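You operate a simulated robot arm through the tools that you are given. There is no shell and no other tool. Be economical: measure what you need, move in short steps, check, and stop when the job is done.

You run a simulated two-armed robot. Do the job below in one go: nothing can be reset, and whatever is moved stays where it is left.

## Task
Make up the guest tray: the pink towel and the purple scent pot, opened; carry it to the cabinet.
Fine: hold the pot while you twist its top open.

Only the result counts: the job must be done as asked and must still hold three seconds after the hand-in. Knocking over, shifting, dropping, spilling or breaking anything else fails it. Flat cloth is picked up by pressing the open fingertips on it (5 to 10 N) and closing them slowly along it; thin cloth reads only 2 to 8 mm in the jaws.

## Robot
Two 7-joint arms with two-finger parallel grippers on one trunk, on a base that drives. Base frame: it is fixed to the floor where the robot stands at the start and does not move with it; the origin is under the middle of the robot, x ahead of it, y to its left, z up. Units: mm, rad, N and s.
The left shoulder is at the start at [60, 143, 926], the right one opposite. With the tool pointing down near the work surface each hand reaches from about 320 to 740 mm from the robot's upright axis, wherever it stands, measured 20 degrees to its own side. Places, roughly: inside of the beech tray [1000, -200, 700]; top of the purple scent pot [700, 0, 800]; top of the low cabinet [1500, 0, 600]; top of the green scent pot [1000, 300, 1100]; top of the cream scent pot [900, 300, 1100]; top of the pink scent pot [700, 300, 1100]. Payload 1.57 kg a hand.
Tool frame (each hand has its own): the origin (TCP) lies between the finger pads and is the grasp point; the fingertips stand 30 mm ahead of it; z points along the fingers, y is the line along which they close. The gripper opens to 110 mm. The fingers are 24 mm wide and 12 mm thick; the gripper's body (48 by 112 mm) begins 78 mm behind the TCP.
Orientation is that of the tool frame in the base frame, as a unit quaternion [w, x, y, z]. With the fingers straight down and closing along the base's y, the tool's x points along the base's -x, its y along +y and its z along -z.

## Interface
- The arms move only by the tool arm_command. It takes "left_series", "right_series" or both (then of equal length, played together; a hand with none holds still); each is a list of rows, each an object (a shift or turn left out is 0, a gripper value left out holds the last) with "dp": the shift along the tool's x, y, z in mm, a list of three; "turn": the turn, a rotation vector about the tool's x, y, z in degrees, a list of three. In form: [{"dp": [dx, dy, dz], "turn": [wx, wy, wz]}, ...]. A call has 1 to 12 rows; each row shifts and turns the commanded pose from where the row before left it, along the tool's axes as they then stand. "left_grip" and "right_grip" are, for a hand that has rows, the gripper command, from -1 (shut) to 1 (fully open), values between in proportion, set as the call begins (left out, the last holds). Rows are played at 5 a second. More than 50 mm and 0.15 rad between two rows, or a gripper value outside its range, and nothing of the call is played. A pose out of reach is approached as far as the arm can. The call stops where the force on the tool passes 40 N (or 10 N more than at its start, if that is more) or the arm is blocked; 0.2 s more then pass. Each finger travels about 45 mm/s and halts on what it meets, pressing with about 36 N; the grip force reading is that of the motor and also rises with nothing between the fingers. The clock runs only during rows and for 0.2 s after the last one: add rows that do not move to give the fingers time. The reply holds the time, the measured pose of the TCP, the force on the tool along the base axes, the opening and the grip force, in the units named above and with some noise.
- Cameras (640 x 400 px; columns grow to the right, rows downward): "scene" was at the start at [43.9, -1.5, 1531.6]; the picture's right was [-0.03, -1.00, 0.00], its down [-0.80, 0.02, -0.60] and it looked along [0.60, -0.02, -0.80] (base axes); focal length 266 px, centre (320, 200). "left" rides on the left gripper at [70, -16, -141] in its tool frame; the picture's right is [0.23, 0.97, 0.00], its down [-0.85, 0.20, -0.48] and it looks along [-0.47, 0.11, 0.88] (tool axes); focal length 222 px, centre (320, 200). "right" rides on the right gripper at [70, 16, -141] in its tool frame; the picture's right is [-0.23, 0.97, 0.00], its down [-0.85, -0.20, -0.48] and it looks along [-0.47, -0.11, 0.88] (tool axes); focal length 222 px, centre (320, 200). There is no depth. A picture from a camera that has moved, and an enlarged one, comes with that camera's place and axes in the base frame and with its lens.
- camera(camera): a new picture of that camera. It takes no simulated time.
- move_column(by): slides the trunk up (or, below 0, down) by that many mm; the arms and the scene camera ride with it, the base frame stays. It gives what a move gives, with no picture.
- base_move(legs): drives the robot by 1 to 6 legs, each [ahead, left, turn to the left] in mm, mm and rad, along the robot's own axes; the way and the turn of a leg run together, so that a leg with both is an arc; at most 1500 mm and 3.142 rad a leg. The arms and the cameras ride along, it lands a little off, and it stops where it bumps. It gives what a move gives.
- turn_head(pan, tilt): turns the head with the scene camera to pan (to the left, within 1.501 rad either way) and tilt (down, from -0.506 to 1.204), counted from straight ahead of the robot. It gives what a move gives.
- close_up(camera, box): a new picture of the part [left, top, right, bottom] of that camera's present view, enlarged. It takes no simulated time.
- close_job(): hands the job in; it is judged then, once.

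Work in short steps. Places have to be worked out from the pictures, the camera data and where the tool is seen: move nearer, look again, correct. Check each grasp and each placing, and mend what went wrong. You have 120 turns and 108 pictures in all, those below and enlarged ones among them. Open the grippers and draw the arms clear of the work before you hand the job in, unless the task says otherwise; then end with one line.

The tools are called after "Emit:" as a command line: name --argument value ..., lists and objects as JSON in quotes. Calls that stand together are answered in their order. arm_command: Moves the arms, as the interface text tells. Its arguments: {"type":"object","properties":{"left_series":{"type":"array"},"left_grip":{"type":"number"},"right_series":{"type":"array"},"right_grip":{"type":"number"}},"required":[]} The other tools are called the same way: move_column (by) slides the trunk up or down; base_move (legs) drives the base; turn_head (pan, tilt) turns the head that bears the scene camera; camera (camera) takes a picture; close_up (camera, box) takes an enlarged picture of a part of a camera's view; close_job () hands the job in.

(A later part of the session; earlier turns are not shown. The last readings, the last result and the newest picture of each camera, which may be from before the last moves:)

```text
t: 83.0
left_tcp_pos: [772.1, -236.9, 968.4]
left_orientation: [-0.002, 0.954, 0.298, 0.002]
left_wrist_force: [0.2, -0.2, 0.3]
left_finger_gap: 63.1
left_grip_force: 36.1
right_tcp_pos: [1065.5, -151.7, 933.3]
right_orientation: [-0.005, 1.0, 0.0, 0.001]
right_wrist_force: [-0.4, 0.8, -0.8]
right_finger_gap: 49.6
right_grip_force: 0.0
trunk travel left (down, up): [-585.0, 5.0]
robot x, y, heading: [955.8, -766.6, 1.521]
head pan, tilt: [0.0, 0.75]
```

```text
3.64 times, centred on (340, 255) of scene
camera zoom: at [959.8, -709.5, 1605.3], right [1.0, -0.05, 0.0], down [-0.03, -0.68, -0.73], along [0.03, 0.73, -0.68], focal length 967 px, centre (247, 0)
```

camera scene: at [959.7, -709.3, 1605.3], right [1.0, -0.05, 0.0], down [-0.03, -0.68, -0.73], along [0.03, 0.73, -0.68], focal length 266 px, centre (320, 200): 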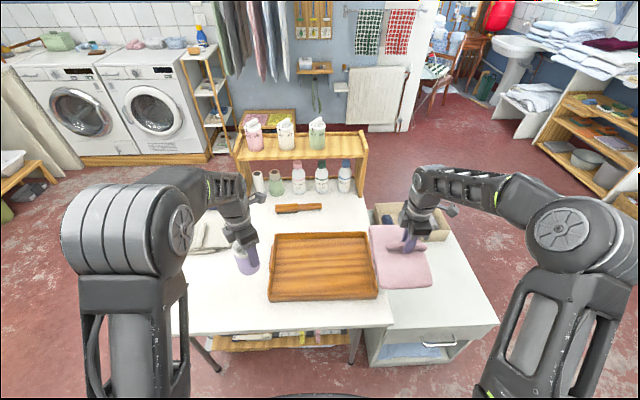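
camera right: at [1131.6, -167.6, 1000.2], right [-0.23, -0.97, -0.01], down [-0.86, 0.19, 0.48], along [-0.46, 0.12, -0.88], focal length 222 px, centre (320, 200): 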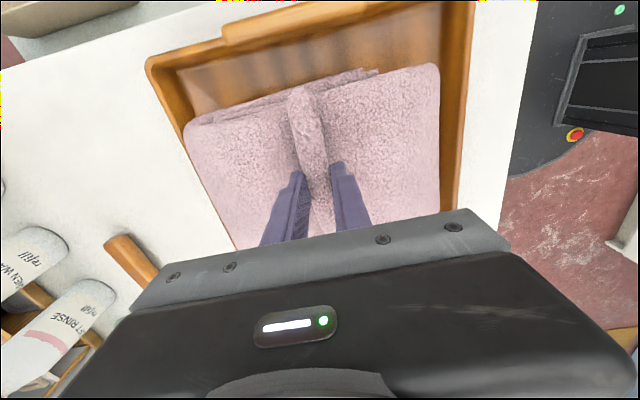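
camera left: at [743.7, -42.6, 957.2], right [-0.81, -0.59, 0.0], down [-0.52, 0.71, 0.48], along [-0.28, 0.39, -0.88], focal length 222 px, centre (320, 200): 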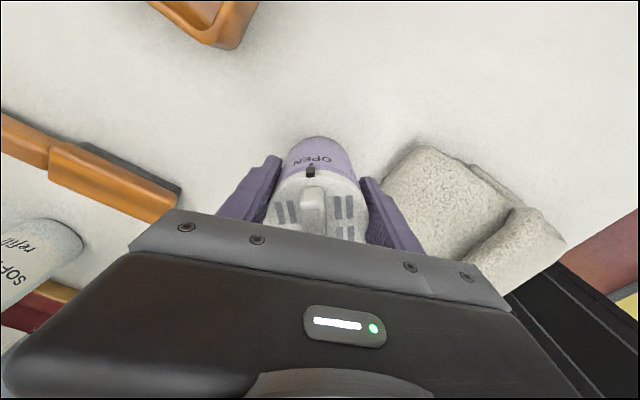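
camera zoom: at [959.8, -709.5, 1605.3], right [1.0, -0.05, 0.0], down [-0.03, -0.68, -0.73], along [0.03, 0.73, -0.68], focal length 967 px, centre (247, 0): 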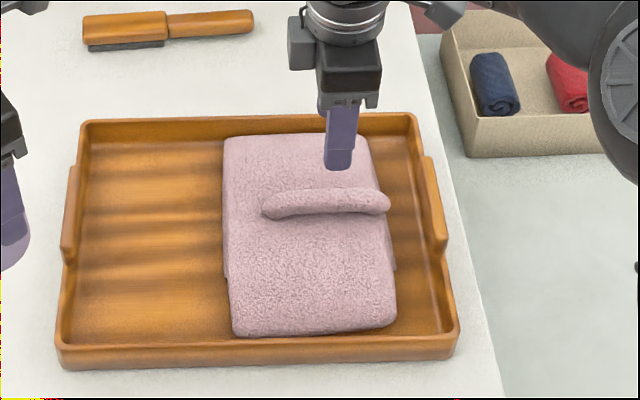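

The towel lies inside the tray. I turn the pot hand square and carry the pot over the free left part of the tray, and move the right hand aside.

Emit:
arm_command --left_series '[{"turn": [0, 0, 6.9]}, {"turn": [0, 0, 6.9]}, {"turn": [0, 0, 6.9]}, {"turn": [0, 0, 6.9]}, {"turn": [0, 0, 6.9]}, {"dp": [31.2, -21.8, 0]}, {"dp": [31.2, -21.8, 0]}, {"dp": [31.2, -21.8, 0]}, {"dp": [31.2, -21.8, 0]}, {}]' --right_series '[{"dp": [30, 0, -5]}, {"dp": [40, 0, 0]}, {"dp": [40, 0, 0]}, {"dp": [40, 0, 0]}, {"dp": [30, 0, 0]}, {}, {}, {}, {}, {}]'

Emit:
close_up --camera "scene" --box '[240, 180, 420, 320]'

Emit:
camera --camera "left"

```text
t: 85.2
left_tcp_pos: [899.8, -146.6, 966.9]
left_orientation: [-0.002, 1.0, 0.003, 0.001]
left_wrist_force: [-0.6, -0.7, -0.1]
left_finger_gap: 63.1
left_grip_force: 35.8
right_tcp_pos: [1243.6, -148.2, 938.2]
right_orientation: [-0.005, 1.0, -0.001, 0.002]
right_wrist_force: [0.2, -0.7, 0.3]
right_finger_gap: 49.3
right_grip_force: 0.0
trunk travel left (down, up): [-585.0, 5.0]
robot x, y, heading: [960.9, -765.0, 1.524]
head pan, tilt: [0.0, 0.75]
```

```text
2.86 times, centred on (330, 250) of scene
camera zoom: at [959.4, -710.4, 1605.3], right [1.0, -0.05, 0.0], down [-0.03, -0.68, -0.73], along [0.03, 0.73, -0.68], focal length 760 px, centre (291, 57)
```

zoom: 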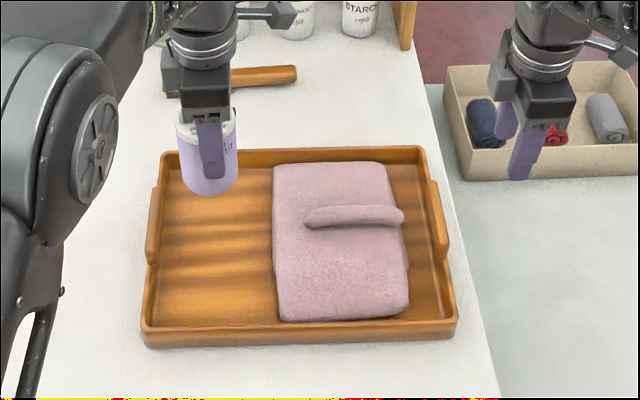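

```text
41 pictures are left
camera left: at [969.7, -129.4, 1108.2], right [0.23, -0.97, 0.0], down [-0.86, -0.2, 0.48], along [-0.46, -0.11, -0.88], focal length 222 px, centre (320, 200)
```

left: 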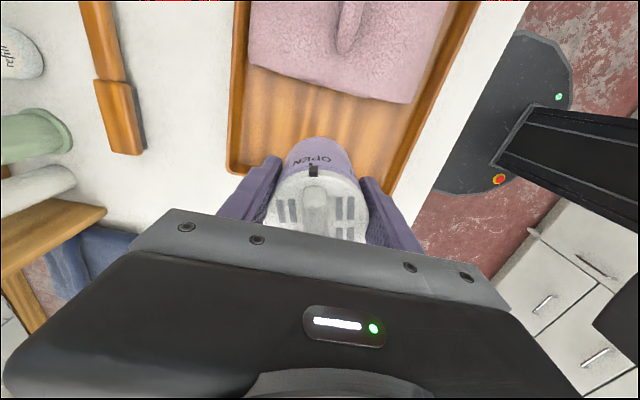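

The pointer still stands at OPEN. I lower the pot into the tray, slowly at the end.

Emit:
arm_command --left_series '[{"dp": [0, 0, 35]}, {"dp": [0, 0, 35]}, {"dp": [0, 0, 35]}, {"dp": [0, 0, 20]}, {"dp": [0, 0, 8]}, {}]'

Emit:
arm_command --left_series '[{"dp": [0, 0, 3]}, {"dp": [0, 0, 3]}, {}]'

```text
t: 86.5
left_tcp_pos: [896.3, -147.9, 834.1]
left_orientation: [-0.002, 1.0, 0.002, 0.001]
left_wrist_force: [0.7, -0.6, -0.6]
left_finger_gap: 63.1
left_grip_force: 36.9
right_tcp_pos: [1245.0, -148.6, 937.3]
right_orientation: [-0.004, 1.0, -0.001, 0.001]
right_wrist_force: [-0.8, -0.6, 0.2]
right_finger_gap: 49.3
right_grip_force: 0.0
trunk travel left (down, up): [-585.0, 5.0]
robot x, y, heading: [957.8, -766.4, 1.518]
head pan, tilt: [0.0, 0.75]
```

```text
t: 87.3
left_tcp_pos: [896.1, -149.0, 829.8]
left_orientation: [-0.002, 1.0, 0.002, 0.001]
left_wrist_force: [0.1, -0.5, -0.1]
left_finger_gap: 63.3
left_grip_force: 36.2
right_tcp_pos: [1244.9, -148.3, 935.8]
right_orientation: [-0.004, 1.0, -0.001, 0.001]
right_wrist_force: [-0.5, -0.2, 0.4]
right_finger_gap: 49.7
right_grip_force: 0.0
trunk travel left (down, up): [-585.0, 5.0]
robot x, y, heading: [954.1, -765.2, 1.526]
head pan, tilt: [0.0, 0.75]
```

No contact yet; I go on in 2 mm rows.

Emit:
arm_command --left_series '[{"dp": [0, 0, 2]}, {"dp": [0, 0, 2]}, {}]'

```text
t: 88.2
left_tcp_pos: [898.3, -149.3, 824.4]
left_orientation: [-0.002, 1.0, 0.002, 0.001]
left_wrist_force: [0.5, -0.3, -1.5]
left_finger_gap: 63.0
left_grip_force: 35.1
right_tcp_pos: [1244.9, -149.3, 936.8]
right_orientation: [-0.005, 1.0, 0.001, 0.0]
right_wrist_force: [-0.3, -0.6, -0.5]
right_finger_gap: 49.1
right_grip_force: 0.2
trunk travel left (down, up): [-585.0, 5.0]
robot x, y, heading: [959.2, -761.9, 1.522]
head pan, tilt: [0.0, 0.75]
```

Still no contact; a few more small rows.

Emit:
arm_command --left_series '[{"dp": [0, 0, 2]}, {"dp": [0, 0, 2]}, {}]'

```text
t: 89.0
left_tcp_pos: [898.1, -147.7, 824.1]
left_orientation: [-0.003, 1.0, 0.002, 0.001]
left_wrist_force: [1.2, -0.9, 6.9]
left_finger_gap: 63.2
left_grip_force: 36.0
right_tcp_pos: [1244.4, -150.1, 936.7]
right_orientation: [-0.005, 1.0, 0.0, 0.001]
right_wrist_force: [-0.8, -0.2, 0.2]
right_finger_gap: 49.6
right_grip_force: 0.1
trunk travel left (down, up): [-585.0, 5.0]
robot x, y, heading: [959.9, -762.9, 1.522]
head pan, tilt: [0.0, 0.75]
```

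Contact on the tray floor at 824. I ease off, open and lift the hand clear.

Emit:
arm_command --left_series '[{"dp": [0, 0, -1.5]}, {}, {}, {}, {"dp": [0, 0, -20]}, {"dp": [0, 0, -40]}, {"dp": [0, 0, -45]}, {"dp": [0, 0, -30]}, {}]' --left_grip 0.5

Emit:
camera --camera "left"

Emit:
close_up --camera "scene" --box '[240, 180, 420, 320]'

```text
t: 91.0
left_tcp_pos: [898.5, -151.2, 962.8]
left_orientation: [-0.002, 1.0, 0.002, 0.0]
left_wrist_force: [0.6, 0.2, 0.1]
left_finger_gap: 82.4
left_grip_force: 0.0
right_tcp_pos: [1245.4, -149.1, 935.8]
right_orientation: [-0.005, 1.0, 0.0, 0.001]
right_wrist_force: [-0.3, 0.5, 0.5]
right_finger_gap: 49.5
right_grip_force: 0.0
trunk travel left (down, up): [-585.0, 5.0]
robot x, y, heading: [958.4, -764.0, 1.529]
head pan, tilt: [0.0, 0.75]
```

```text
40 pictures are left
camera left: at [967.7, -133.0, 1103.1], right [0.23, -0.97, 0.0], down [-0.85, -0.2, 0.48], along [-0.46, -0.11, -0.88], focal length 222 px, centre (320, 200)
```

left: 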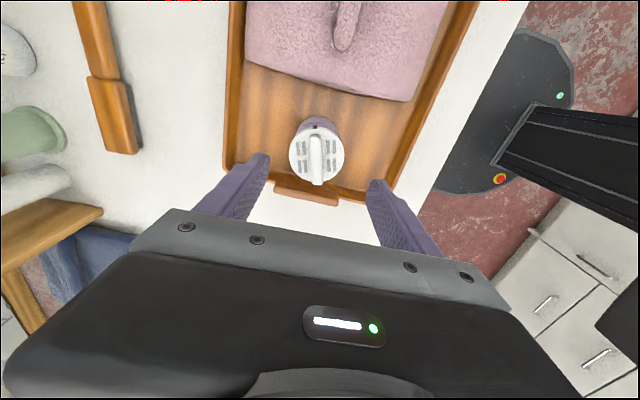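

```text
2.86 times, centred on (330, 250) of scene
camera zoom: at [959.8, -709.8, 1605.3], right [1.0, -0.05, 0.0], down [-0.03, -0.68, -0.73], along [0.03, 0.73, -0.68], focal length 760 px, centre (291, 57)
```

zoom: 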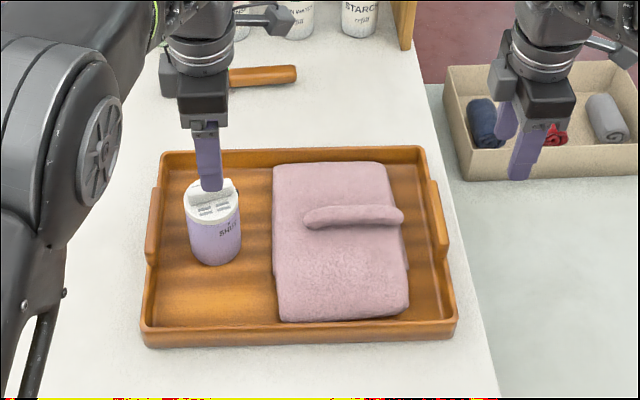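

Both things stand in the tray. Now I turn both hands to close along x and bring them above the two end handles.

Emit:
arm_command --left_series '[{"dp": [-45, 0, 0]}, {"dp": [-45, 0, 0], "turn": [0, 0, 8.3]}, {"turn": [0, 0, 8.3]}, {"turn": [0, 0, 8.3]}, {"turn": [0, 0, 8.3]}, {"turn": [0, 0, 8.3]}, {"turn": [0, 0, 8.3]}, {"turn": [0, 0, 8.3]}, {"turn": [0, 0, 8.3]}, {"turn": [0, 0, 8.3]}, {"turn": [0, 0, 8.3]}, {"turn": [0, 0, 7]}]' --right_series '[{"dp": [-35, 0, 0]}, {"dp": [-35, 0, 0], "turn": [0, 0, 8.3]}, {"turn": [0, 0, 8.3]}, {"turn": [0, 0, 8.3]}, {"turn": [0, 0, 8.3]}, {"turn": [0, 0, 8.3]}, {"turn": [0, 0, 8.3]}, {"turn": [0, 0, 8.3]}, {"turn": [0, 0, 8.3]}, {"turn": [0, 0, 8.3]}, {"turn": [0, 0, 8.3]}, {"turn": [0, 0, 7]}]' --left_grip -0.1 --right_grip -0.1

Emit:
camera --camera "left"

Emit:
camera --camera "right"

Emit:
close_up --camera "scene" --box '[240, 180, 420, 320]'

```text
t: 93.5
left_tcp_pos: [808.4, -148.5, 959.0]
left_orientation: [-0.002, 0.707, -0.707, 0.0]
left_wrist_force: [0.9, 0.3, 0.0]
left_finger_gap: 49.4
left_grip_force: 0.0
right_tcp_pos: [1170.8, -150.6, 938.0]
right_orientation: [0.004, -0.707, 0.707, 0.003]
right_wrist_force: [0.9, 0.1, 0.7]
right_finger_gap: 49.6
right_grip_force: 0.0
trunk travel left (down, up): [-585.0, 5.0]
robot x, y, heading: [957.3, -765.6, 1.528]
head pan, tilt: [0.0, 0.75]
```

```text
38 pictures are left
camera left: at [823.8, -218.0, 1099.8], right [-0.97, -0.23, 0.0], down [-0.2, 0.85, 0.48], along [-0.11, 0.47, -0.88], focal length 222 px, centre (320, 200)
```

left: 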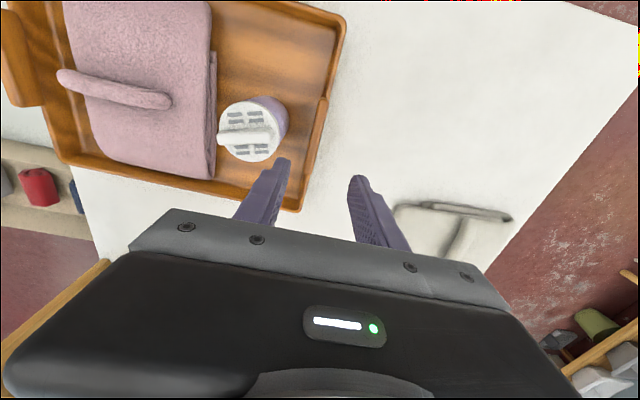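

```text
37 pictures are left
camera right: at [1155.9, -221.7, 1078.9], right [-0.97, 0.23, 0.0], down [0.2, 0.85, 0.49], along [0.11, 0.47, -0.87], focal length 222 px, centre (320, 200)
```

right: 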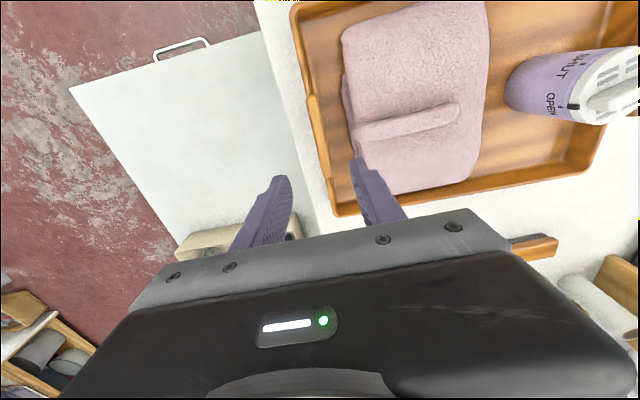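

```text
2.86 times, centred on (330, 250) of scene
camera zoom: at [959.7, -709.9, 1605.3], right [1.0, -0.05, 0.0], down [-0.03, -0.68, -0.73], along [0.03, 0.73, -0.68], focal length 760 px, centre (291, 57)
```

zoom: 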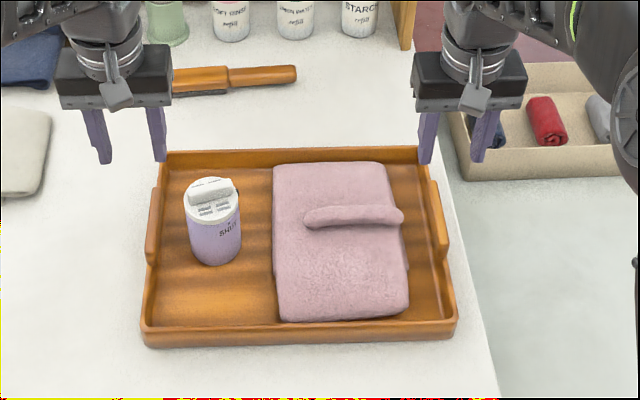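

The cameras put the handles at (811, −147) and (1171, −152), right beneath the hands. I lower the trunk 60 mm, which also gives lift travel for later, and look closer.

Emit:
move_column --by -80

Emit:
close_up --camera "left" --box '[220, 60, 420, 240]'

Emit:
close_up --camera "right" --box '[220, 60, 420, 240]'

```text
t: 94.7
left_tcp_pos: [807.7, -149.7, 879.7]
left_orientation: [-0.001, 0.709, -0.706, 0.0]
left_wrist_force: [0.5, 0.4, 0.1]
left_finger_gap: 49.3
left_grip_force: 0.1
right_tcp_pos: [1172.1, -149.5, 858.2]
right_orientation: [0.005, -0.707, 0.707, 0.004]
right_wrist_force: [0.0, -0.2, 0.0]
right_finger_gap: 49.3
right_grip_force: 0.1
trunk travel left (down, up): [-505.0, 85.0]
robot x, y, heading: [954.8, -760.6, 1.523]
head pan, tilt: [0.0, 0.75]
```

```text
2.22 times, centred on (320, 150) of left
camera zoom: at [824.1, -218.2, 1020.0], right [-0.97, -0.23, 0.0], down [-0.2, 0.85, 0.48], along [-0.11, 0.47, -0.88], focal length 494 px, centre (320, 311)
```

zoom: 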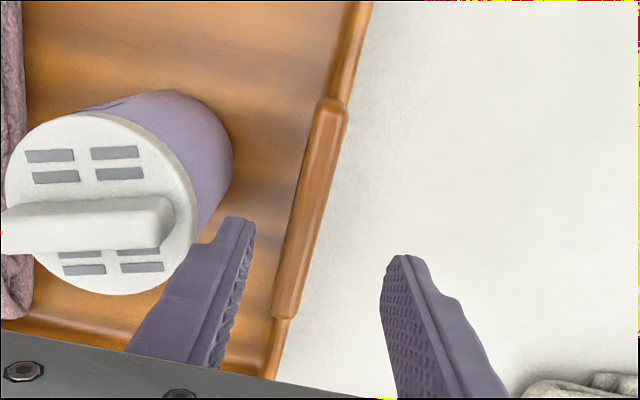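

```text
2.22 times, centred on (320, 150) of right
camera zoom: at [1156.0, -221.9, 999.1], right [-0.97, 0.23, 0.0], down [0.2, 0.85, 0.49], along [0.11, 0.47, -0.87], focal length 494 px, centre (320, 311)
```

zoom: 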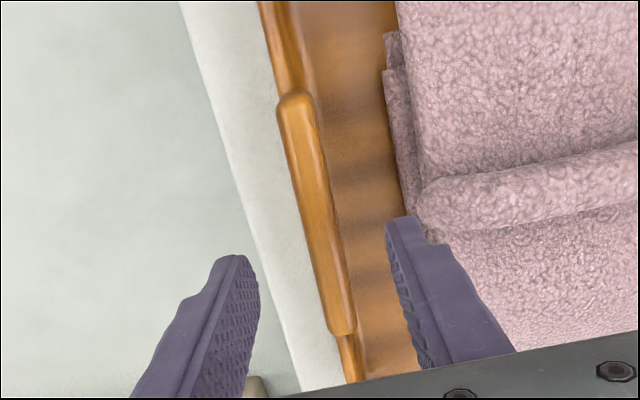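

Both handles (about 12 mm thick) lie between the open fingers. I shift the left hand 4.5 mm and lower both hands to TCP z ≈ 826.

Emit:
arm_command --left_series '[{"dp": [0, -4.5, 0]}, {"dp": [0, 0, 20]}, {"dp": [0, 0, 20]}, {"dp": [0, 0, 14]}, {}]' --right_series '[{"dp": [0, 0, 0]}, {"dp": [0, 0, 10]}, {"dp": [0, 0, 10]}, {"dp": [0, 0, 12]}, {}]'

Emit:
close_up --camera "scene" --box '[260, 150, 330, 220]'

Emit:
close_up --camera "scene" --box '[340, 150, 410, 220]'

```text
t: 95.9
left_tcp_pos: [812.0, -148.9, 825.0]
left_orientation: [-0.001, 0.709, -0.706, 0.0]
left_wrist_force: [-0.4, 0.4, 0.0]
left_finger_gap: 49.3
left_grip_force: 0.1
right_tcp_pos: [1172.9, -148.7, 825.9]
right_orientation: [0.004, -0.706, 0.708, 0.002]
right_wrist_force: [0.0, -0.6, 0.4]
right_finger_gap: 49.5
right_grip_force: 0.1
trunk travel left (down, up): [-505.0, 85.0]
robot x, y, heading: [956.3, -764.6, 1.521]
head pan, tilt: [0.0, 0.75]
```

```text
5.71 times, centred on (295, 185) of scene
camera zoom: at [959.7, -710.1, 1525.3], right [1.0, -0.05, 0.0], down [-0.03, -0.68, -0.73], along [0.03, 0.73, -0.68], focal length 1519 px, centre (463, 286)
```

zoom: 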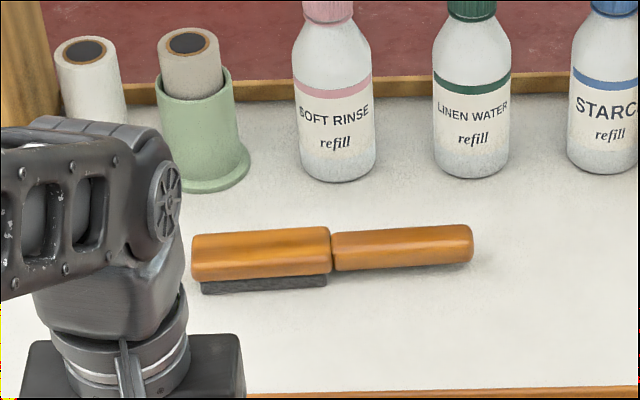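

```text
5.71 times, centred on (375, 185) of scene
camera zoom: at [959.7, -710.1, 1525.3], right [1.0, -0.05, 0.0], down [-0.03, -0.68, -0.73], along [0.03, 0.73, -0.68], focal length 1519 px, centre (6, 286)
```

zoom: 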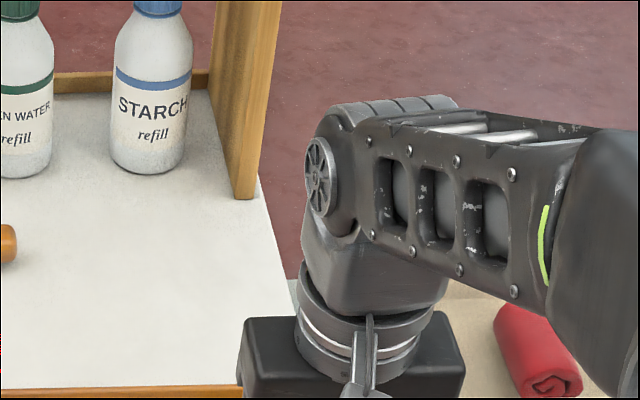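

My crop missed the handles; I take a lower one.

Emit:
close_up --camera "scene" --box '[240, 200, 400, 310]'

Emit:
close_up --camera "left" --box '[220, 60, 420, 240]'

```text
3.64 times, centred on (320, 255) of scene
camera zoom: at [959.7, -710.1, 1525.3], right [1.0, -0.05, 0.0], down [-0.03, -0.68, -0.73], along [0.03, 0.73, -0.68], focal length 967 px, centre (320, 0)
```

zoom: 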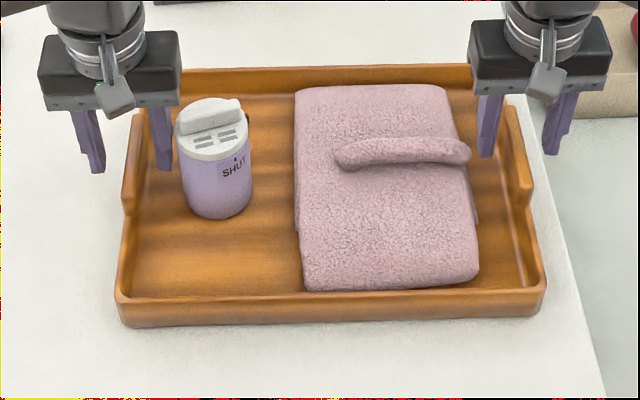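

```text
2.22 times, centred on (320, 150) of left
camera zoom: at [828.5, -217.9, 965.6], right [-0.97, -0.23, 0.0], down [-0.2, 0.85, 0.48], along [-0.11, 0.47, -0.88], focal length 494 px, centre (320, 311)
```

zoom: 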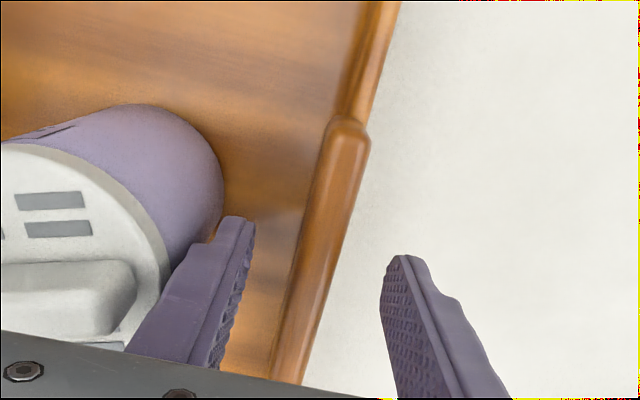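

The handle tops are at about z 800, so the tips overlap only 5 mm. I lower both hands 13 mm more and close.

Emit:
arm_command --left_series '[{"dp": [0, 0, 7]}, {"dp": [0, 0, 6]}, {}]' --right_series '[{"dp": [0, 0, 7]}, {"dp": [0, 0, 7]}, {}]'

Emit:
arm_command --left_series '[{}, {}, {}, {}, {}]' --right_series '[{}, {}, {}, {}, {}]' --left_grip -1 --right_grip -1

Emit:
close_up --camera "scene" --box '[240, 200, 400, 310]'

```text
t: 96.7
left_tcp_pos: [812.2, -150.0, 811.3]
left_orientation: [-0.002, 0.708, -0.706, 0.0]
left_wrist_force: [-0.5, -0.6, 0.0]
left_finger_gap: 49.5
left_grip_force: 0.0
right_tcp_pos: [1173.9, -149.2, 812.1]
right_orientation: [0.004, -0.707, 0.707, 0.003]
right_wrist_force: [-0.5, 0.9, 0.6]
right_finger_gap: 49.7
right_grip_force: 0.1
trunk travel left (down, up): [-505.0, 85.0]
robot x, y, heading: [955.0, -762.9, 1.524]
head pan, tilt: [0.0, 0.75]
```

```text
t: 97.9
left_tcp_pos: [814.1, -149.4, 812.3]
left_orientation: [-0.003, 0.707, -0.707, 0.0]
left_wrist_force: [15.5, -2.8, -0.2]
left_finger_gap: 13.7
left_grip_force: 30.6
right_tcp_pos: [1170.7, -148.0, 811.8]
right_orientation: [-0.003, 0.708, -0.706, -0.004]
right_wrist_force: [-15.9, 2.8, -0.1]
right_finger_gap: 14.1
right_grip_force: 30.0
trunk travel left (down, up): [-505.0, 85.0]
robot x, y, heading: [957.8, -761.7, 1.521]
head pan, tilt: [0.0, 0.75]
```

```text
3.64 times, centred on (320, 255) of scene
camera zoom: at [959.8, -709.8, 1525.3], right [1.0, -0.05, 0.0], down [-0.03, -0.68, -0.73], along [0.03, 0.73, -0.68], focal length 967 px, centre (320, 0)
```

zoom: 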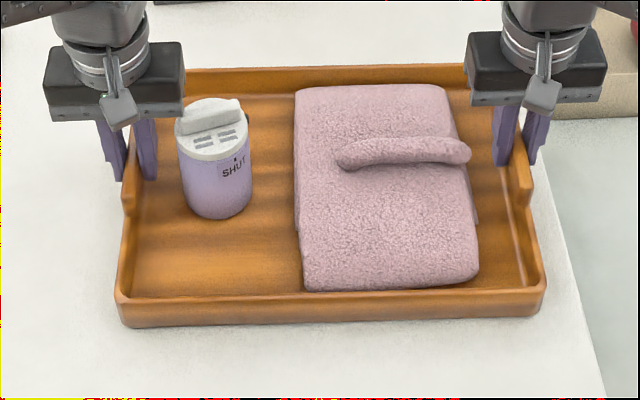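

Both handles are gripped at 14 mm. I relieve the inward pull by 2 mm each and lift with the trunk in two steps.

Emit:
arm_command --left_series '[{"dp": [0, -2, 0]}, {}]' --right_series '[{"dp": [0, 2, 0]}, {}]'

Emit:
move_column --by 20

Emit:
close_up --camera "scene" --box '[240, 200, 400, 310]'

```text
t: 98.5
left_tcp_pos: [814.6, -149.4, 812.0]
left_orientation: [-0.001, 0.708, -0.706, 0.0]
left_wrist_force: [11.7, -6.2, 2.5]
left_finger_gap: 14.5
left_grip_force: 30.8
right_tcp_pos: [1171.1, -150.5, 811.7]
right_orientation: [0.004, -0.707, 0.707, 0.003]
right_wrist_force: [-12.2, 5.7, -0.2]
right_finger_gap: 14.5
right_grip_force: 30.2
trunk travel left (down, up): [-505.0, 85.0]
robot x, y, heading: [958.7, -765.0, 1.521]
head pan, tilt: [0.0, 0.75]
```

```text
t: 99.2
left_tcp_pos: [814.2, -150.0, 830.6]
left_orientation: [-0.001, 0.708, -0.706, 0.0]
left_wrist_force: [11.0, -4.3, -4.0]
left_finger_gap: 14.2
left_grip_force: 31.3
right_tcp_pos: [1170.7, -149.5, 832.4]
right_orientation: [-0.004, 0.707, -0.707, -0.002]
right_wrist_force: [-9.6, 5.3, -3.7]
right_finger_gap: 14.1
right_grip_force: 31.5
trunk travel left (down, up): [-525.0, 65.0]
robot x, y, heading: [957.5, -761.3, 1.523]
head pan, tilt: [0.0, 0.75]
```

```text
3.64 times, centred on (320, 255) of scene
camera zoom: at [959.8, -708.6, 1545.2], right [1.0, -0.05, 0.0], down [-0.03, -0.68, -0.73], along [0.03, 0.73, -0.68], focal length 967 px, centre (320, 0)
```

zoom: 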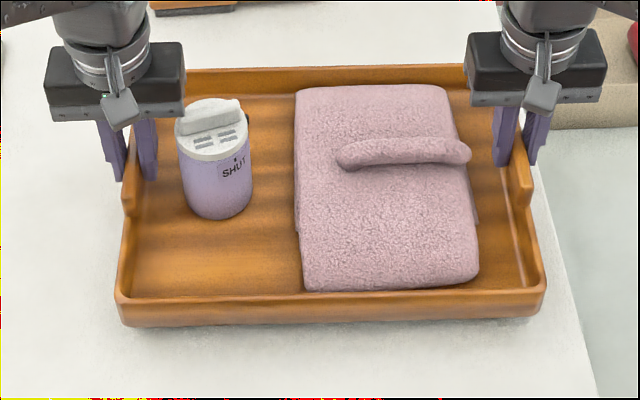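

The tray lifts level with about 4 N per hand. I raise it 40 mm more and drive sideways 445 mm toward the cabinet.

Emit:
move_column --by 40

Emit:
base_move --legs '[[21, -445, 0]]'

Emit:
camera --camera "scene"

```text
t: 100.0
left_tcp_pos: [814.3, -149.6, 871.6]
left_orientation: [0.0, 0.708, -0.706, -0.001]
left_wrist_force: [8.7, -4.5, -3.9]
left_finger_gap: 14.5
left_grip_force: 30.5
right_tcp_pos: [1172.2, -149.5, 871.5]
right_orientation: [0.004, -0.707, 0.707, 0.003]
right_wrist_force: [-8.0, 4.3, -4.5]
right_finger_gap: 14.3
right_grip_force: 30.7
trunk travel left (down, up): [-565.0, 25.0]
robot x, y, heading: [956.9, -764.4, 1.527]
head pan, tilt: [0.0, 0.75]
```

```text
t: 102.7
left_tcp_pos: [1262.4, -149.1, 871.3]
left_orientation: [-0.002, 0.71, -0.704, -0.001]
left_wrist_force: [2.4, -3.9, -4.7]
left_finger_gap: 14.4
left_grip_force: 30.5
right_tcp_pos: [1620.1, -148.7, 871.8]
right_orientation: [-0.004, 0.708, -0.706, -0.003]
right_wrist_force: [-2.0, 3.9, -2.9]
right_finger_gap: 14.1
right_grip_force: 30.4
trunk travel left (down, up): [-565.0, 25.0]
robot x, y, heading: [1407.4, -764.1, 1.528]
head pan, tilt: [0.0, 0.75]
```

```text
27 pictures are left
camera scene: at [1410.1, -709.0, 1585.3], right [1.0, -0.04, 0.0], down [-0.03, -0.68, -0.73], along [0.03, 0.73, -0.68], focal length 266 px, centre (320, 200)
```

scene: 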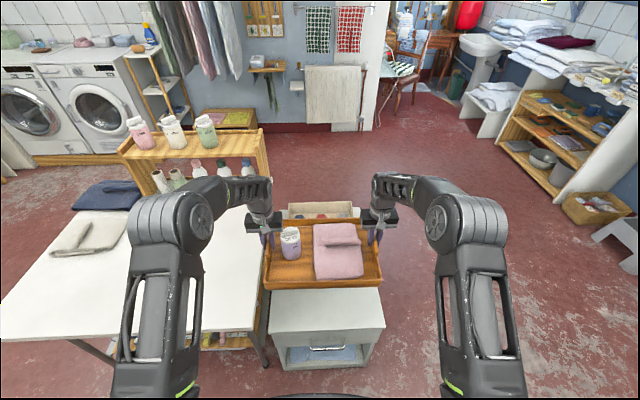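

The tray hangs over the cabinet, centred at x ≈ 1441. I enlarge to measure the cabinet edges and the box behind it.

Emit:
close_up --camera "scene" --box '[235, 190, 415, 375]'

Emit:
camera --camera "left"

Emit:
camera --camera "right"

```text
2.16 times, centred on (325, 282) of scene
camera zoom: at [1410.1, -709.0, 1585.3], right [1.0, -0.04, 0.0], down [-0.03, -0.68, -0.73], along [0.03, 0.73, -0.68], focal length 575 px, centre (309, 22)
```

zoom: 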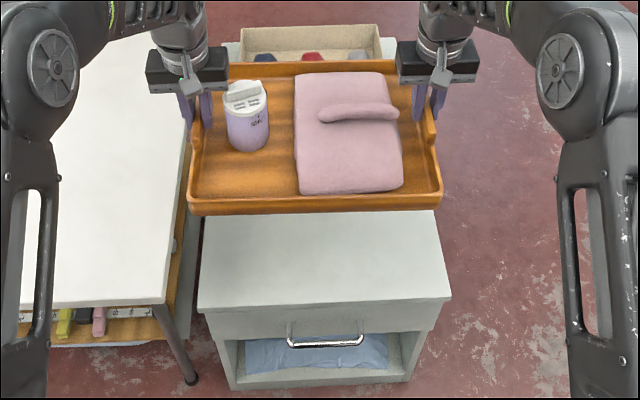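

```text
25 pictures are left
camera left: at [1279.5, -217.8, 1012.5], right [-0.97, -0.23, 0.0], down [-0.21, 0.85, 0.48], along [-0.11, 0.47, -0.88], focal length 222 px, centre (320, 200)
```

left: 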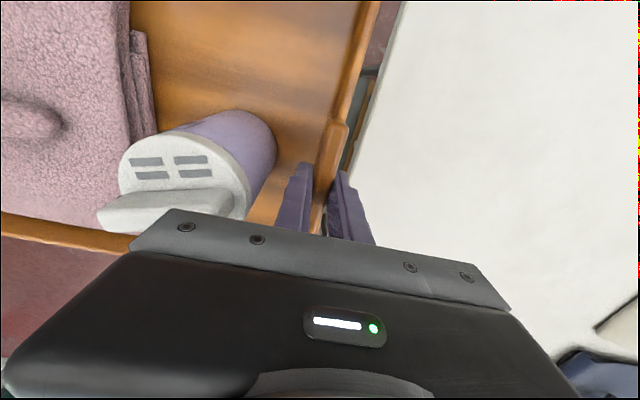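

```text
24 pictures are left
camera right: at [1603.1, -220.3, 1012.5], right [-0.97, 0.22, 0.0], down [0.2, 0.85, 0.49], along [0.11, 0.47, -0.87], focal length 222 px, centre (320, 200)
```

right: 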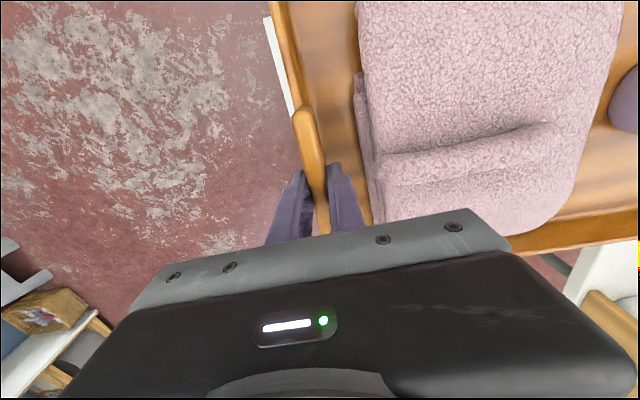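

The cabinet top spans x ≈ 1240–1660 and y ≈ −329 to 57, with the table edge at x ≈ 1225 standing higher. To keep the left gripper body clear of the table I shift the tray 25 mm further right with both arms, then lower 100 mm.

Emit:
arm_command --left_series '[{"dp": [0, -5, 0]}, {"dp": [0, -5, 0]}, {"dp": [0, -5, 0]}, {"dp": [0, -5, 0]}, {"dp": [0, -5, 0]}, {}]' --right_series '[{"dp": [0, -5, 0]}, {"dp": [0, -5, 0]}, {"dp": [0, -5, 0]}, {"dp": [0, -5, 0]}, {"dp": [0, -5, 0]}, {}]'

Emit:
move_column --by -100

Emit:
camera --camera "scene"

Emit:
camera --camera "left"

Emit:
camera --camera "right"

```text
t: 104.1
left_tcp_pos: [1287.1, -148.6, 872.5]
left_orientation: [-0.001, 0.709, -0.706, 0.0]
left_wrist_force: [3.2, -5.1, -3.7]
left_finger_gap: 14.2
left_grip_force: 30.4
right_tcp_pos: [1643.6, -147.8, 870.0]
right_orientation: [-0.004, 0.708, -0.706, -0.003]
right_wrist_force: [-4.7, 4.6, -3.6]
right_finger_gap: 14.2
right_grip_force: 30.7
trunk travel left (down, up): [-565.0, 25.0]
robot x, y, heading: [1411.3, -764.0, 1.526]
head pan, tilt: [0.0, 0.75]
```

```text
t: 105.5
left_tcp_pos: [1287.4, -149.1, 772.4]
left_orientation: [-0.002, 0.709, -0.705, 0.0]
left_wrist_force: [5.4, -3.3, -5.9]
left_finger_gap: 14.3
left_grip_force: 30.6
right_tcp_pos: [1644.9, -147.7, 771.6]
right_orientation: [-0.004, 0.708, -0.706, -0.003]
right_wrist_force: [-5.4, 4.9, -2.0]
right_finger_gap: 14.3
right_grip_force: 30.2
trunk travel left (down, up): [-465.0, 125.0]
robot x, y, heading: [1405.8, -765.0, 1.522]
head pan, tilt: [0.0, 0.75]
```

```text
23 pictures are left
camera scene: at [1409.2, -709.3, 1485.3], right [1.0, -0.04, 0.0], down [-0.03, -0.68, -0.73], along [0.03, 0.73, -0.68], focal length 266 px, centre (320, 200)
```

scene: 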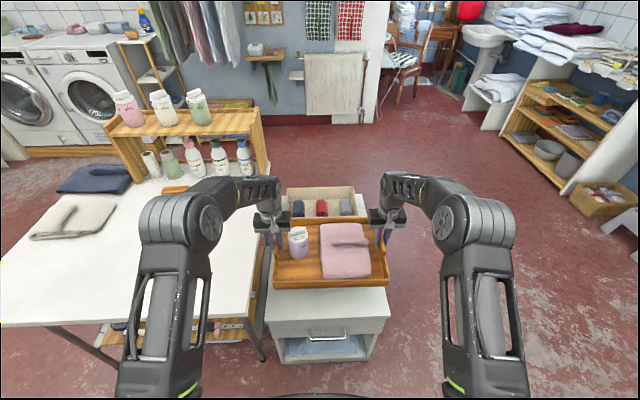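

```text
22 pictures are left
camera left: at [1304.2, -217.5, 912.3], right [-0.97, -0.23, 0.0], down [-0.21, 0.85, 0.48], along [-0.11, 0.47, -0.88], focal length 222 px, centre (320, 200)
```

left: 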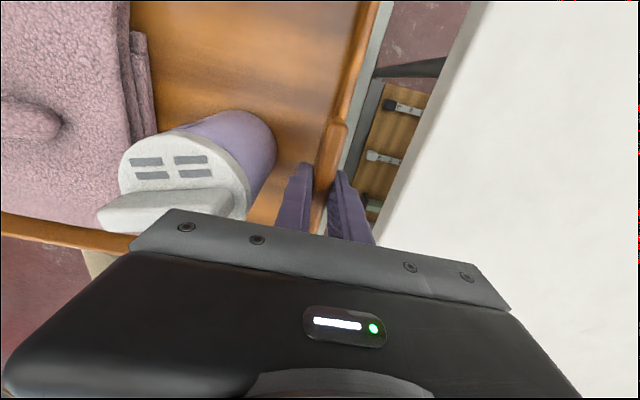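

```text
21 pictures are left
camera right: at [1628.0, -219.5, 912.0], right [-0.97, 0.22, 0.0], down [0.2, 0.85, 0.49], along [0.11, 0.47, -0.87], focal length 222 px, centre (320, 200)
```

right: 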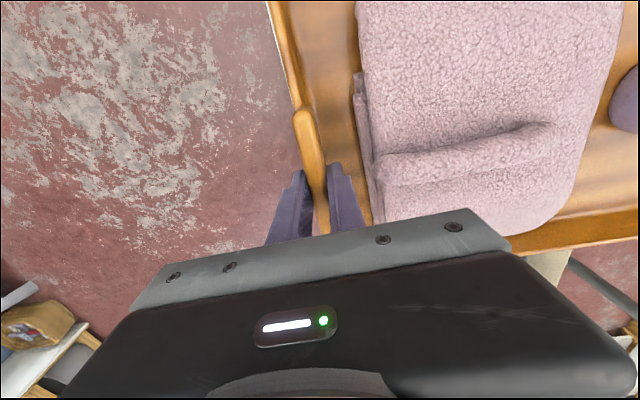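

The table edge is at x ≈ 1224 and the cabinet's right edge at ≈ 1666. I shift 4 mm more to the right and lower 80 mm.

Emit:
arm_command --left_series '[{"dp": [0, -4, 0]}, {}]' --right_series '[{"dp": [0, -4, 0]}, {}]'

Emit:
move_column --by -80

Emit:
close_up --camera "scene" --box '[230, 170, 420, 360]'

Emit:
camera --camera "left"

```text
t: 106.1
left_tcp_pos: [1292.2, -148.9, 771.4]
left_orientation: [-0.002, 0.709, -0.705, 0.0]
left_wrist_force: [8.2, -4.4, -4.3]
left_finger_gap: 14.2
left_grip_force: 30.0
right_tcp_pos: [1647.7, -147.4, 771.5]
right_orientation: [-0.003, 0.709, -0.706, -0.004]
right_wrist_force: [-9.6, 3.6, -3.2]
right_finger_gap: 14.4
right_grip_force: 30.3
trunk travel left (down, up): [-465.0, 125.0]
robot x, y, heading: [1410.9, -764.9, 1.528]
head pan, tilt: [0.0, 0.75]
```

```text
t: 107.2
left_tcp_pos: [1291.4, -150.0, 691.2]
left_orientation: [-0.001, 0.709, -0.705, -0.001]
left_wrist_force: [12.4, -4.2, -4.5]
left_finger_gap: 14.3
left_grip_force: 30.6
right_tcp_pos: [1647.4, -147.4, 691.7]
right_orientation: [-0.003, 0.708, -0.706, -0.003]
right_wrist_force: [-13.1, 3.8, -2.5]
right_finger_gap: 14.1
right_grip_force: 30.5
trunk travel left (down, up): [-385.0, 205.0]
robot x, y, heading: [1407.7, -760.7, 1.531]
head pan, tilt: [0.0, 0.75]
```

```text
2.11 times, centred on (325, 265) of scene
camera zoom: at [1409.2, -709.4, 1405.3], right [1.0, -0.04, 0.0], down [-0.03, -0.68, -0.73], along [0.03, 0.73, -0.68], focal length 560 px, centre (310, 63)
```

zoom: 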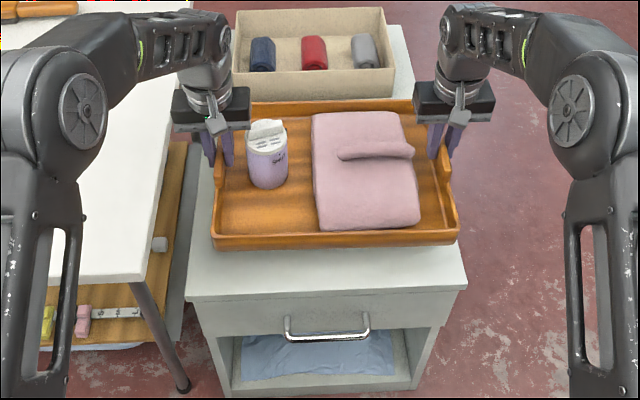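

```text
19 pictures are left
camera left: at [1308.4, -217.8, 832.3], right [-0.97, -0.23, 0.0], down [-0.21, 0.85, 0.48], along [-0.11, 0.47, -0.88], focal length 222 px, centre (320, 200)
```

left: 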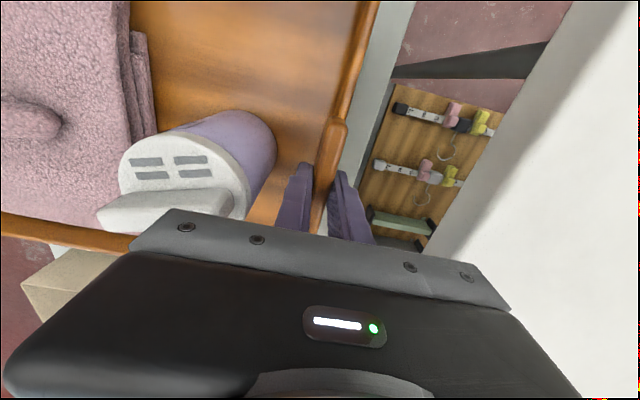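

The left gripper clears the table by about 20 mm. The tray bottom is near z 619, so I lower in small steps and watch the wrist forces.

Emit:
move_column --by -14

Emit:
move_column --by -6

```text
t: 107.9
left_tcp_pos: [1292.3, -149.6, 677.9]
left_orientation: [-0.002, 0.709, -0.705, -0.001]
left_wrist_force: [13.8, -2.8, -4.2]
left_finger_gap: 14.3
left_grip_force: 31.2
right_tcp_pos: [1647.5, -148.1, 678.4]
right_orientation: [-0.004, 0.708, -0.707, -0.003]
right_wrist_force: [-14.1, 3.5, -3.0]
right_finger_gap: 14.3
right_grip_force: 30.8
trunk travel left (down, up): [-371.0, 219.0]
robot x, y, heading: [1404.1, -765.6, 1.522]
head pan, tilt: [0.0, 0.75]
```

```text
t: 108.4
left_tcp_pos: [1291.3, -149.2, 672.0]
left_orientation: [-0.002, 0.709, -0.706, 0.0]
left_wrist_force: [14.8, -3.4, -4.7]
left_finger_gap: 14.2
left_grip_force: 30.4
right_tcp_pos: [1647.4, -148.4, 670.9]
right_orientation: [-0.004, 0.708, -0.706, -0.003]
right_wrist_force: [-15.1, 3.8, -3.0]
right_finger_gap: 14.1
right_grip_force: 30.5
trunk travel left (down, up): [-365.0, 225.0]
robot x, y, heading: [1409.9, -760.8, 1.529]
head pan, tilt: [0.0, 0.75]
```

Not touching yet at tray bottom ≈ 599. I go on in 5 mm steps.

Emit:
move_column --by -5

Emit:
move_column --by -5

Emit:
close_up --camera "scene" --box '[230, 170, 420, 360]'

```text
t: 109.0
left_tcp_pos: [1292.5, -149.4, 668.2]
left_orientation: [-0.002, 0.709, -0.705, -0.001]
left_wrist_force: [16.5, -3.7, -4.8]
left_finger_gap: 14.0
left_grip_force: 30.6
right_tcp_pos: [1648.3, -148.1, 667.8]
right_orientation: [-0.003, 0.708, -0.706, -0.004]
right_wrist_force: [-16.2, 4.1, -3.1]
right_finger_gap: 14.4
right_grip_force: 30.6
trunk travel left (down, up): [-360.0, 230.0]
robot x, y, heading: [1407.1, -763.7, 1.524]
head pan, tilt: [0.0, 0.75]
```

```text
t: 109.5
left_tcp_pos: [1292.5, -149.1, 661.9]
left_orientation: [-0.002, 0.709, -0.705, 0.0]
left_wrist_force: [17.9, -4.4, -4.3]
left_finger_gap: 14.0
left_grip_force: 30.4
right_tcp_pos: [1647.7, -148.0, 660.9]
right_orientation: [-0.003, 0.709, -0.706, -0.004]
right_wrist_force: [-16.4, 3.0, -3.7]
right_finger_gap: 14.3
right_grip_force: 29.7
trunk travel left (down, up): [-355.0, 235.0]
robot x, y, heading: [1405.4, -761.7, 1.528]
head pan, tilt: [0.0, 0.75]
```

```text
2.11 times, centred on (325, 265) of scene
camera zoom: at [1409.3, -709.3, 1375.3], right [1.0, -0.04, 0.0], down [-0.03, -0.68, -0.73], along [0.03, 0.73, -0.68], focal length 560 px, centre (310, 63)
```

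zoom: 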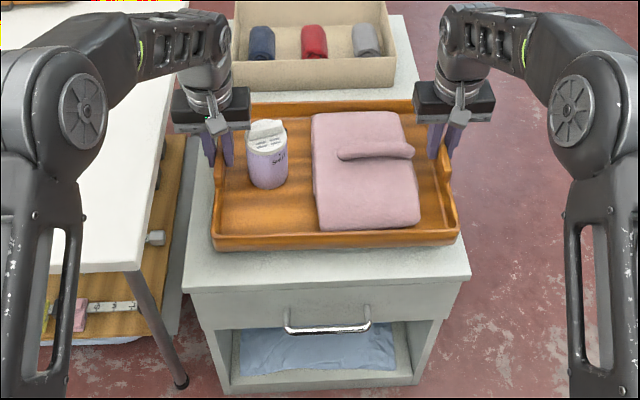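

Still hanging (≈4 N each); the pull between the hands has grown to 17 N, so I ease it by 3 mm each and continue lowering.

Emit:
arm_command --left_series '[{"dp": [0, -3, 0]}, {}]' --right_series '[{"dp": [0, 3, 0]}, {}]'

Emit:
move_column --by -5

Emit:
move_column --by -5

Emit:
camera --camera "left"

```text
t: 110.1
left_tcp_pos: [1292.7, -148.6, 662.0]
left_orientation: [0.001, 0.71, -0.704, -0.002]
left_wrist_force: [-0.3, -5.5, -2.9]
left_finger_gap: 14.4
left_grip_force: 30.7
right_tcp_pos: [1648.4, -147.6, 662.3]
right_orientation: [-0.005, 0.708, -0.706, -0.001]
right_wrist_force: [0.4, 4.9, -3.7]
right_finger_gap: 14.0
right_grip_force: 30.6
trunk travel left (down, up): [-355.0, 235.0]
robot x, y, heading: [1406.5, -763.2, 1.53]
head pan, tilt: [0.0, 0.75]
```

```text
t: 110.6
left_tcp_pos: [1292.5, -149.5, 654.1]
left_orientation: [0.001, 0.711, -0.703, -0.003]
left_wrist_force: [-10.4, -3.6, -3.8]
left_finger_gap: 14.2
left_grip_force: 29.9
right_tcp_pos: [1648.7, -147.8, 655.7]
right_orientation: [-0.005, 0.708, -0.707, -0.001]
right_wrist_force: [10.0, 4.0, -4.3]
right_finger_gap: 14.2
right_grip_force: 29.9
trunk travel left (down, up): [-350.0, 240.0]
robot x, y, heading: [1407.3, -759.6, 1.523]
head pan, tilt: [0.0, 0.75]
```

```text
t: 111.2
left_tcp_pos: [1292.8, -148.7, 650.9]
left_orientation: [0.0, 0.71, -0.704, -0.002]
left_wrist_force: [-20.5, -4.1, -3.6]
left_finger_gap: 14.2
left_grip_force: 30.8
right_tcp_pos: [1648.4, -148.8, 650.8]
right_orientation: [-0.006, 0.707, -0.707, -0.001]
right_wrist_force: [20.7, 3.7, -4.6]
right_finger_gap: 14.1
right_grip_force: 30.3
trunk travel left (down, up): [-345.0, 245.0]
robot x, y, heading: [1408.1, -767.6, 1.528]
head pan, tilt: [0.0, 0.75]
```

```text
17 pictures are left
camera left: at [1309.6, -217.6, 791.6], right [-0.97, -0.24, 0.0], down [-0.21, 0.85, 0.48], along [-0.12, 0.47, -0.88], focal length 222 px, centre (320, 200)
```

left: 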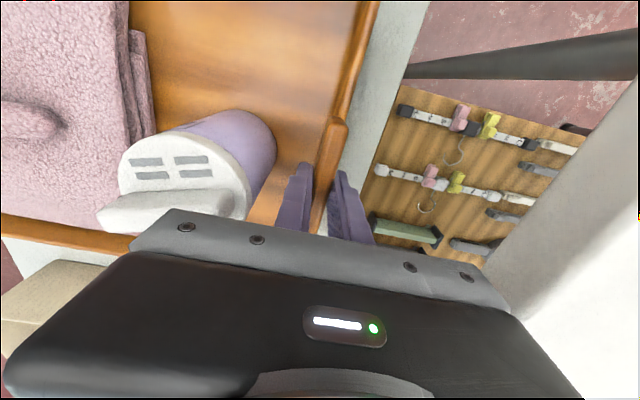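

The ease overshot, so I give back 2.3 mm each, then continue lowering.

Emit:
arm_command --left_series '[{"dp": [0, 2.3, 0]}, {}]' --right_series '[{"dp": [0, -2.3, 0]}, {}]'

Emit:
move_column --by -5

Emit:
move_column --by -5

```text
t: 111.8
left_tcp_pos: [1291.6, -150.6, 652.4]
left_orientation: [0.0, 0.709, -0.705, 0.001]
left_wrist_force: [-15.9, -4.2, -3.6]
left_finger_gap: 14.3
left_grip_force: 30.7
right_tcp_pos: [1647.3, -146.6, 651.3]
right_orientation: [-0.003, 0.708, -0.706, -0.003]
right_wrist_force: [15.6, 4.4, -4.6]
right_finger_gap: 14.2
right_grip_force: 30.7
trunk travel left (down, up): [-345.0, 245.0]
robot x, y, heading: [1406.5, -762.2, 1.53]
head pan, tilt: [0.0, 0.75]
```

```text
t: 112.3
left_tcp_pos: [1291.6, -150.5, 646.6]
left_orientation: [-0.001, 0.709, -0.705, -0.002]
left_wrist_force: [-13.6, -3.4, -3.8]
left_finger_gap: 14.1
left_grip_force: 30.5
right_tcp_pos: [1648.1, -148.1, 646.7]
right_orientation: [-0.004, 0.708, -0.706, -0.003]
right_wrist_force: [14.2, 3.6, -3.3]
right_finger_gap: 14.0
right_grip_force: 30.7
trunk travel left (down, up): [-340.0, 250.0]
robot x, y, heading: [1410.0, -764.8, 1.527]
head pan, tilt: [0.0, 0.75]
```

```text
t: 112.8
left_tcp_pos: [1292.1, -149.7, 641.2]
left_orientation: [-0.002, 0.71, -0.705, -0.001]
left_wrist_force: [-13.8, -4.7, -3.2]
left_finger_gap: 14.3
left_grip_force: 30.6
right_tcp_pos: [1648.4, -146.8, 642.4]
right_orientation: [-0.004, 0.708, -0.706, -0.003]
right_wrist_force: [13.7, 3.8, -3.4]
right_finger_gap: 14.2
right_grip_force: 30.0
trunk travel left (down, up): [-335.0, 255.0]
robot x, y, heading: [1406.0, -763.6, 1.525]
head pan, tilt: [0.0, 0.75]
```

Stable. Tray bottom ≈ 570 and still free, so I look and lower on.

Emit:
close_up --camera "scene" --box '[230, 190, 420, 340]'

Emit:
move_column --by -5

Emit:
move_column --by -5

```text
2.67 times, centred on (325, 265) of scene
camera zoom: at [1409.2, -709.3, 1355.3], right [1.0, -0.04, 0.0], down [-0.03, -0.68, -0.73], along [0.03, 0.73, -0.68], focal length 709 px, centre (307, 27)
```

zoom: 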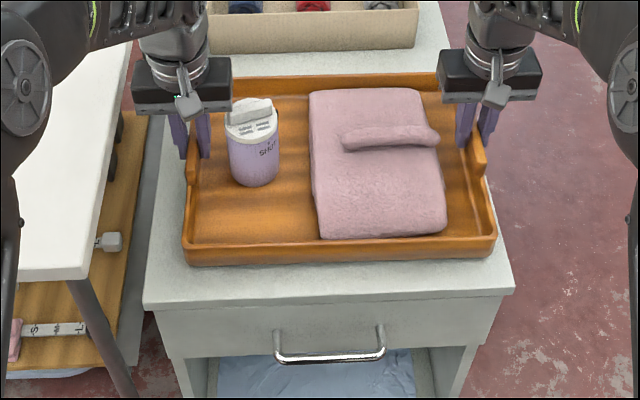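

```text
t: 113.4
left_tcp_pos: [1292.3, -150.0, 636.5]
left_orientation: [-0.002, 0.709, -0.705, -0.001]
left_wrist_force: [-13.4, -4.6, -3.5]
left_finger_gap: 14.2
left_grip_force: 30.0
right_tcp_pos: [1647.7, -147.5, 636.6]
right_orientation: [-0.004, 0.708, -0.706, -0.003]
right_wrist_force: [13.6, 4.0, -4.0]
right_finger_gap: 14.0
right_grip_force: 30.2
trunk travel left (down, up): [-330.0, 260.0]
robot x, y, heading: [1407.8, -762.6, 1.524]
head pan, tilt: [0.0, 0.75]
```

```text
t: 113.9
left_tcp_pos: [1292.1, -149.4, 632.5]
left_orientation: [-0.001, 0.709, -0.705, -0.001]
left_wrist_force: [-12.8, -4.6, 5.6]
left_finger_gap: 14.3
left_grip_force: 31.0
right_tcp_pos: [1647.9, -147.7, 632.0]
right_orientation: [-0.004, 0.708, -0.706, -0.003]
right_wrist_force: [13.6, 5.6, -0.4]
right_finger_gap: 14.1
right_grip_force: 30.5
trunk travel left (down, up): [-325.0, 265.0]
robot x, y, heading: [1408.3, -761.4, 1.531]
head pan, tilt: [0.0, 0.75]
```

The wrists now read less load: the tray is touching down. I lower 2 mm more to settle it and look.

Emit:
move_column --by -2

Emit:
close_up --camera "scene" --box '[230, 190, 420, 340]'

```text
t: 114.5
left_tcp_pos: [1291.1, -149.6, 633.1]
left_orientation: [-0.004, 0.709, -0.705, -0.002]
left_wrist_force: [-13.5, -4.7, 18.9]
left_finger_gap: 14.4
left_grip_force: 30.5
right_tcp_pos: [1647.9, -146.4, 631.2]
right_orientation: [-0.005, 0.708, -0.706, -0.004]
right_wrist_force: [14.2, 7.8, 9.7]
right_finger_gap: 14.1
right_grip_force: 30.2
trunk travel left (down, up): [-323.0, 267.0]
robot x, y, heading: [1406.5, -763.9, 1.533]
head pan, tilt: [0.0, 0.75]
```

```text
2.67 times, centred on (325, 265) of scene
camera zoom: at [1409.3, -711.8, 1343.8], right [1.0, -0.04, 0.0], down [-0.03, -0.68, -0.73], along [0.03, 0.73, -0.68], focal length 709 px, centre (307, 27)
```

zoom: 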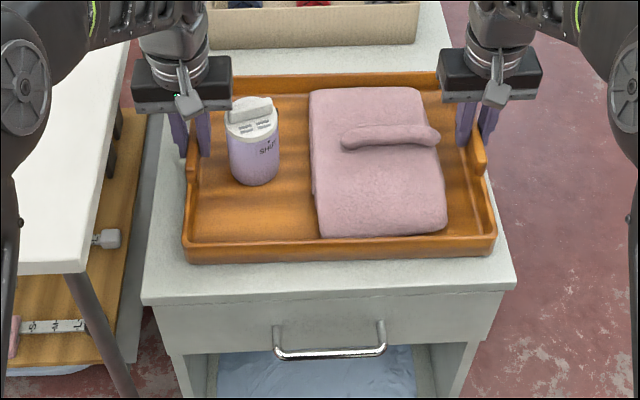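

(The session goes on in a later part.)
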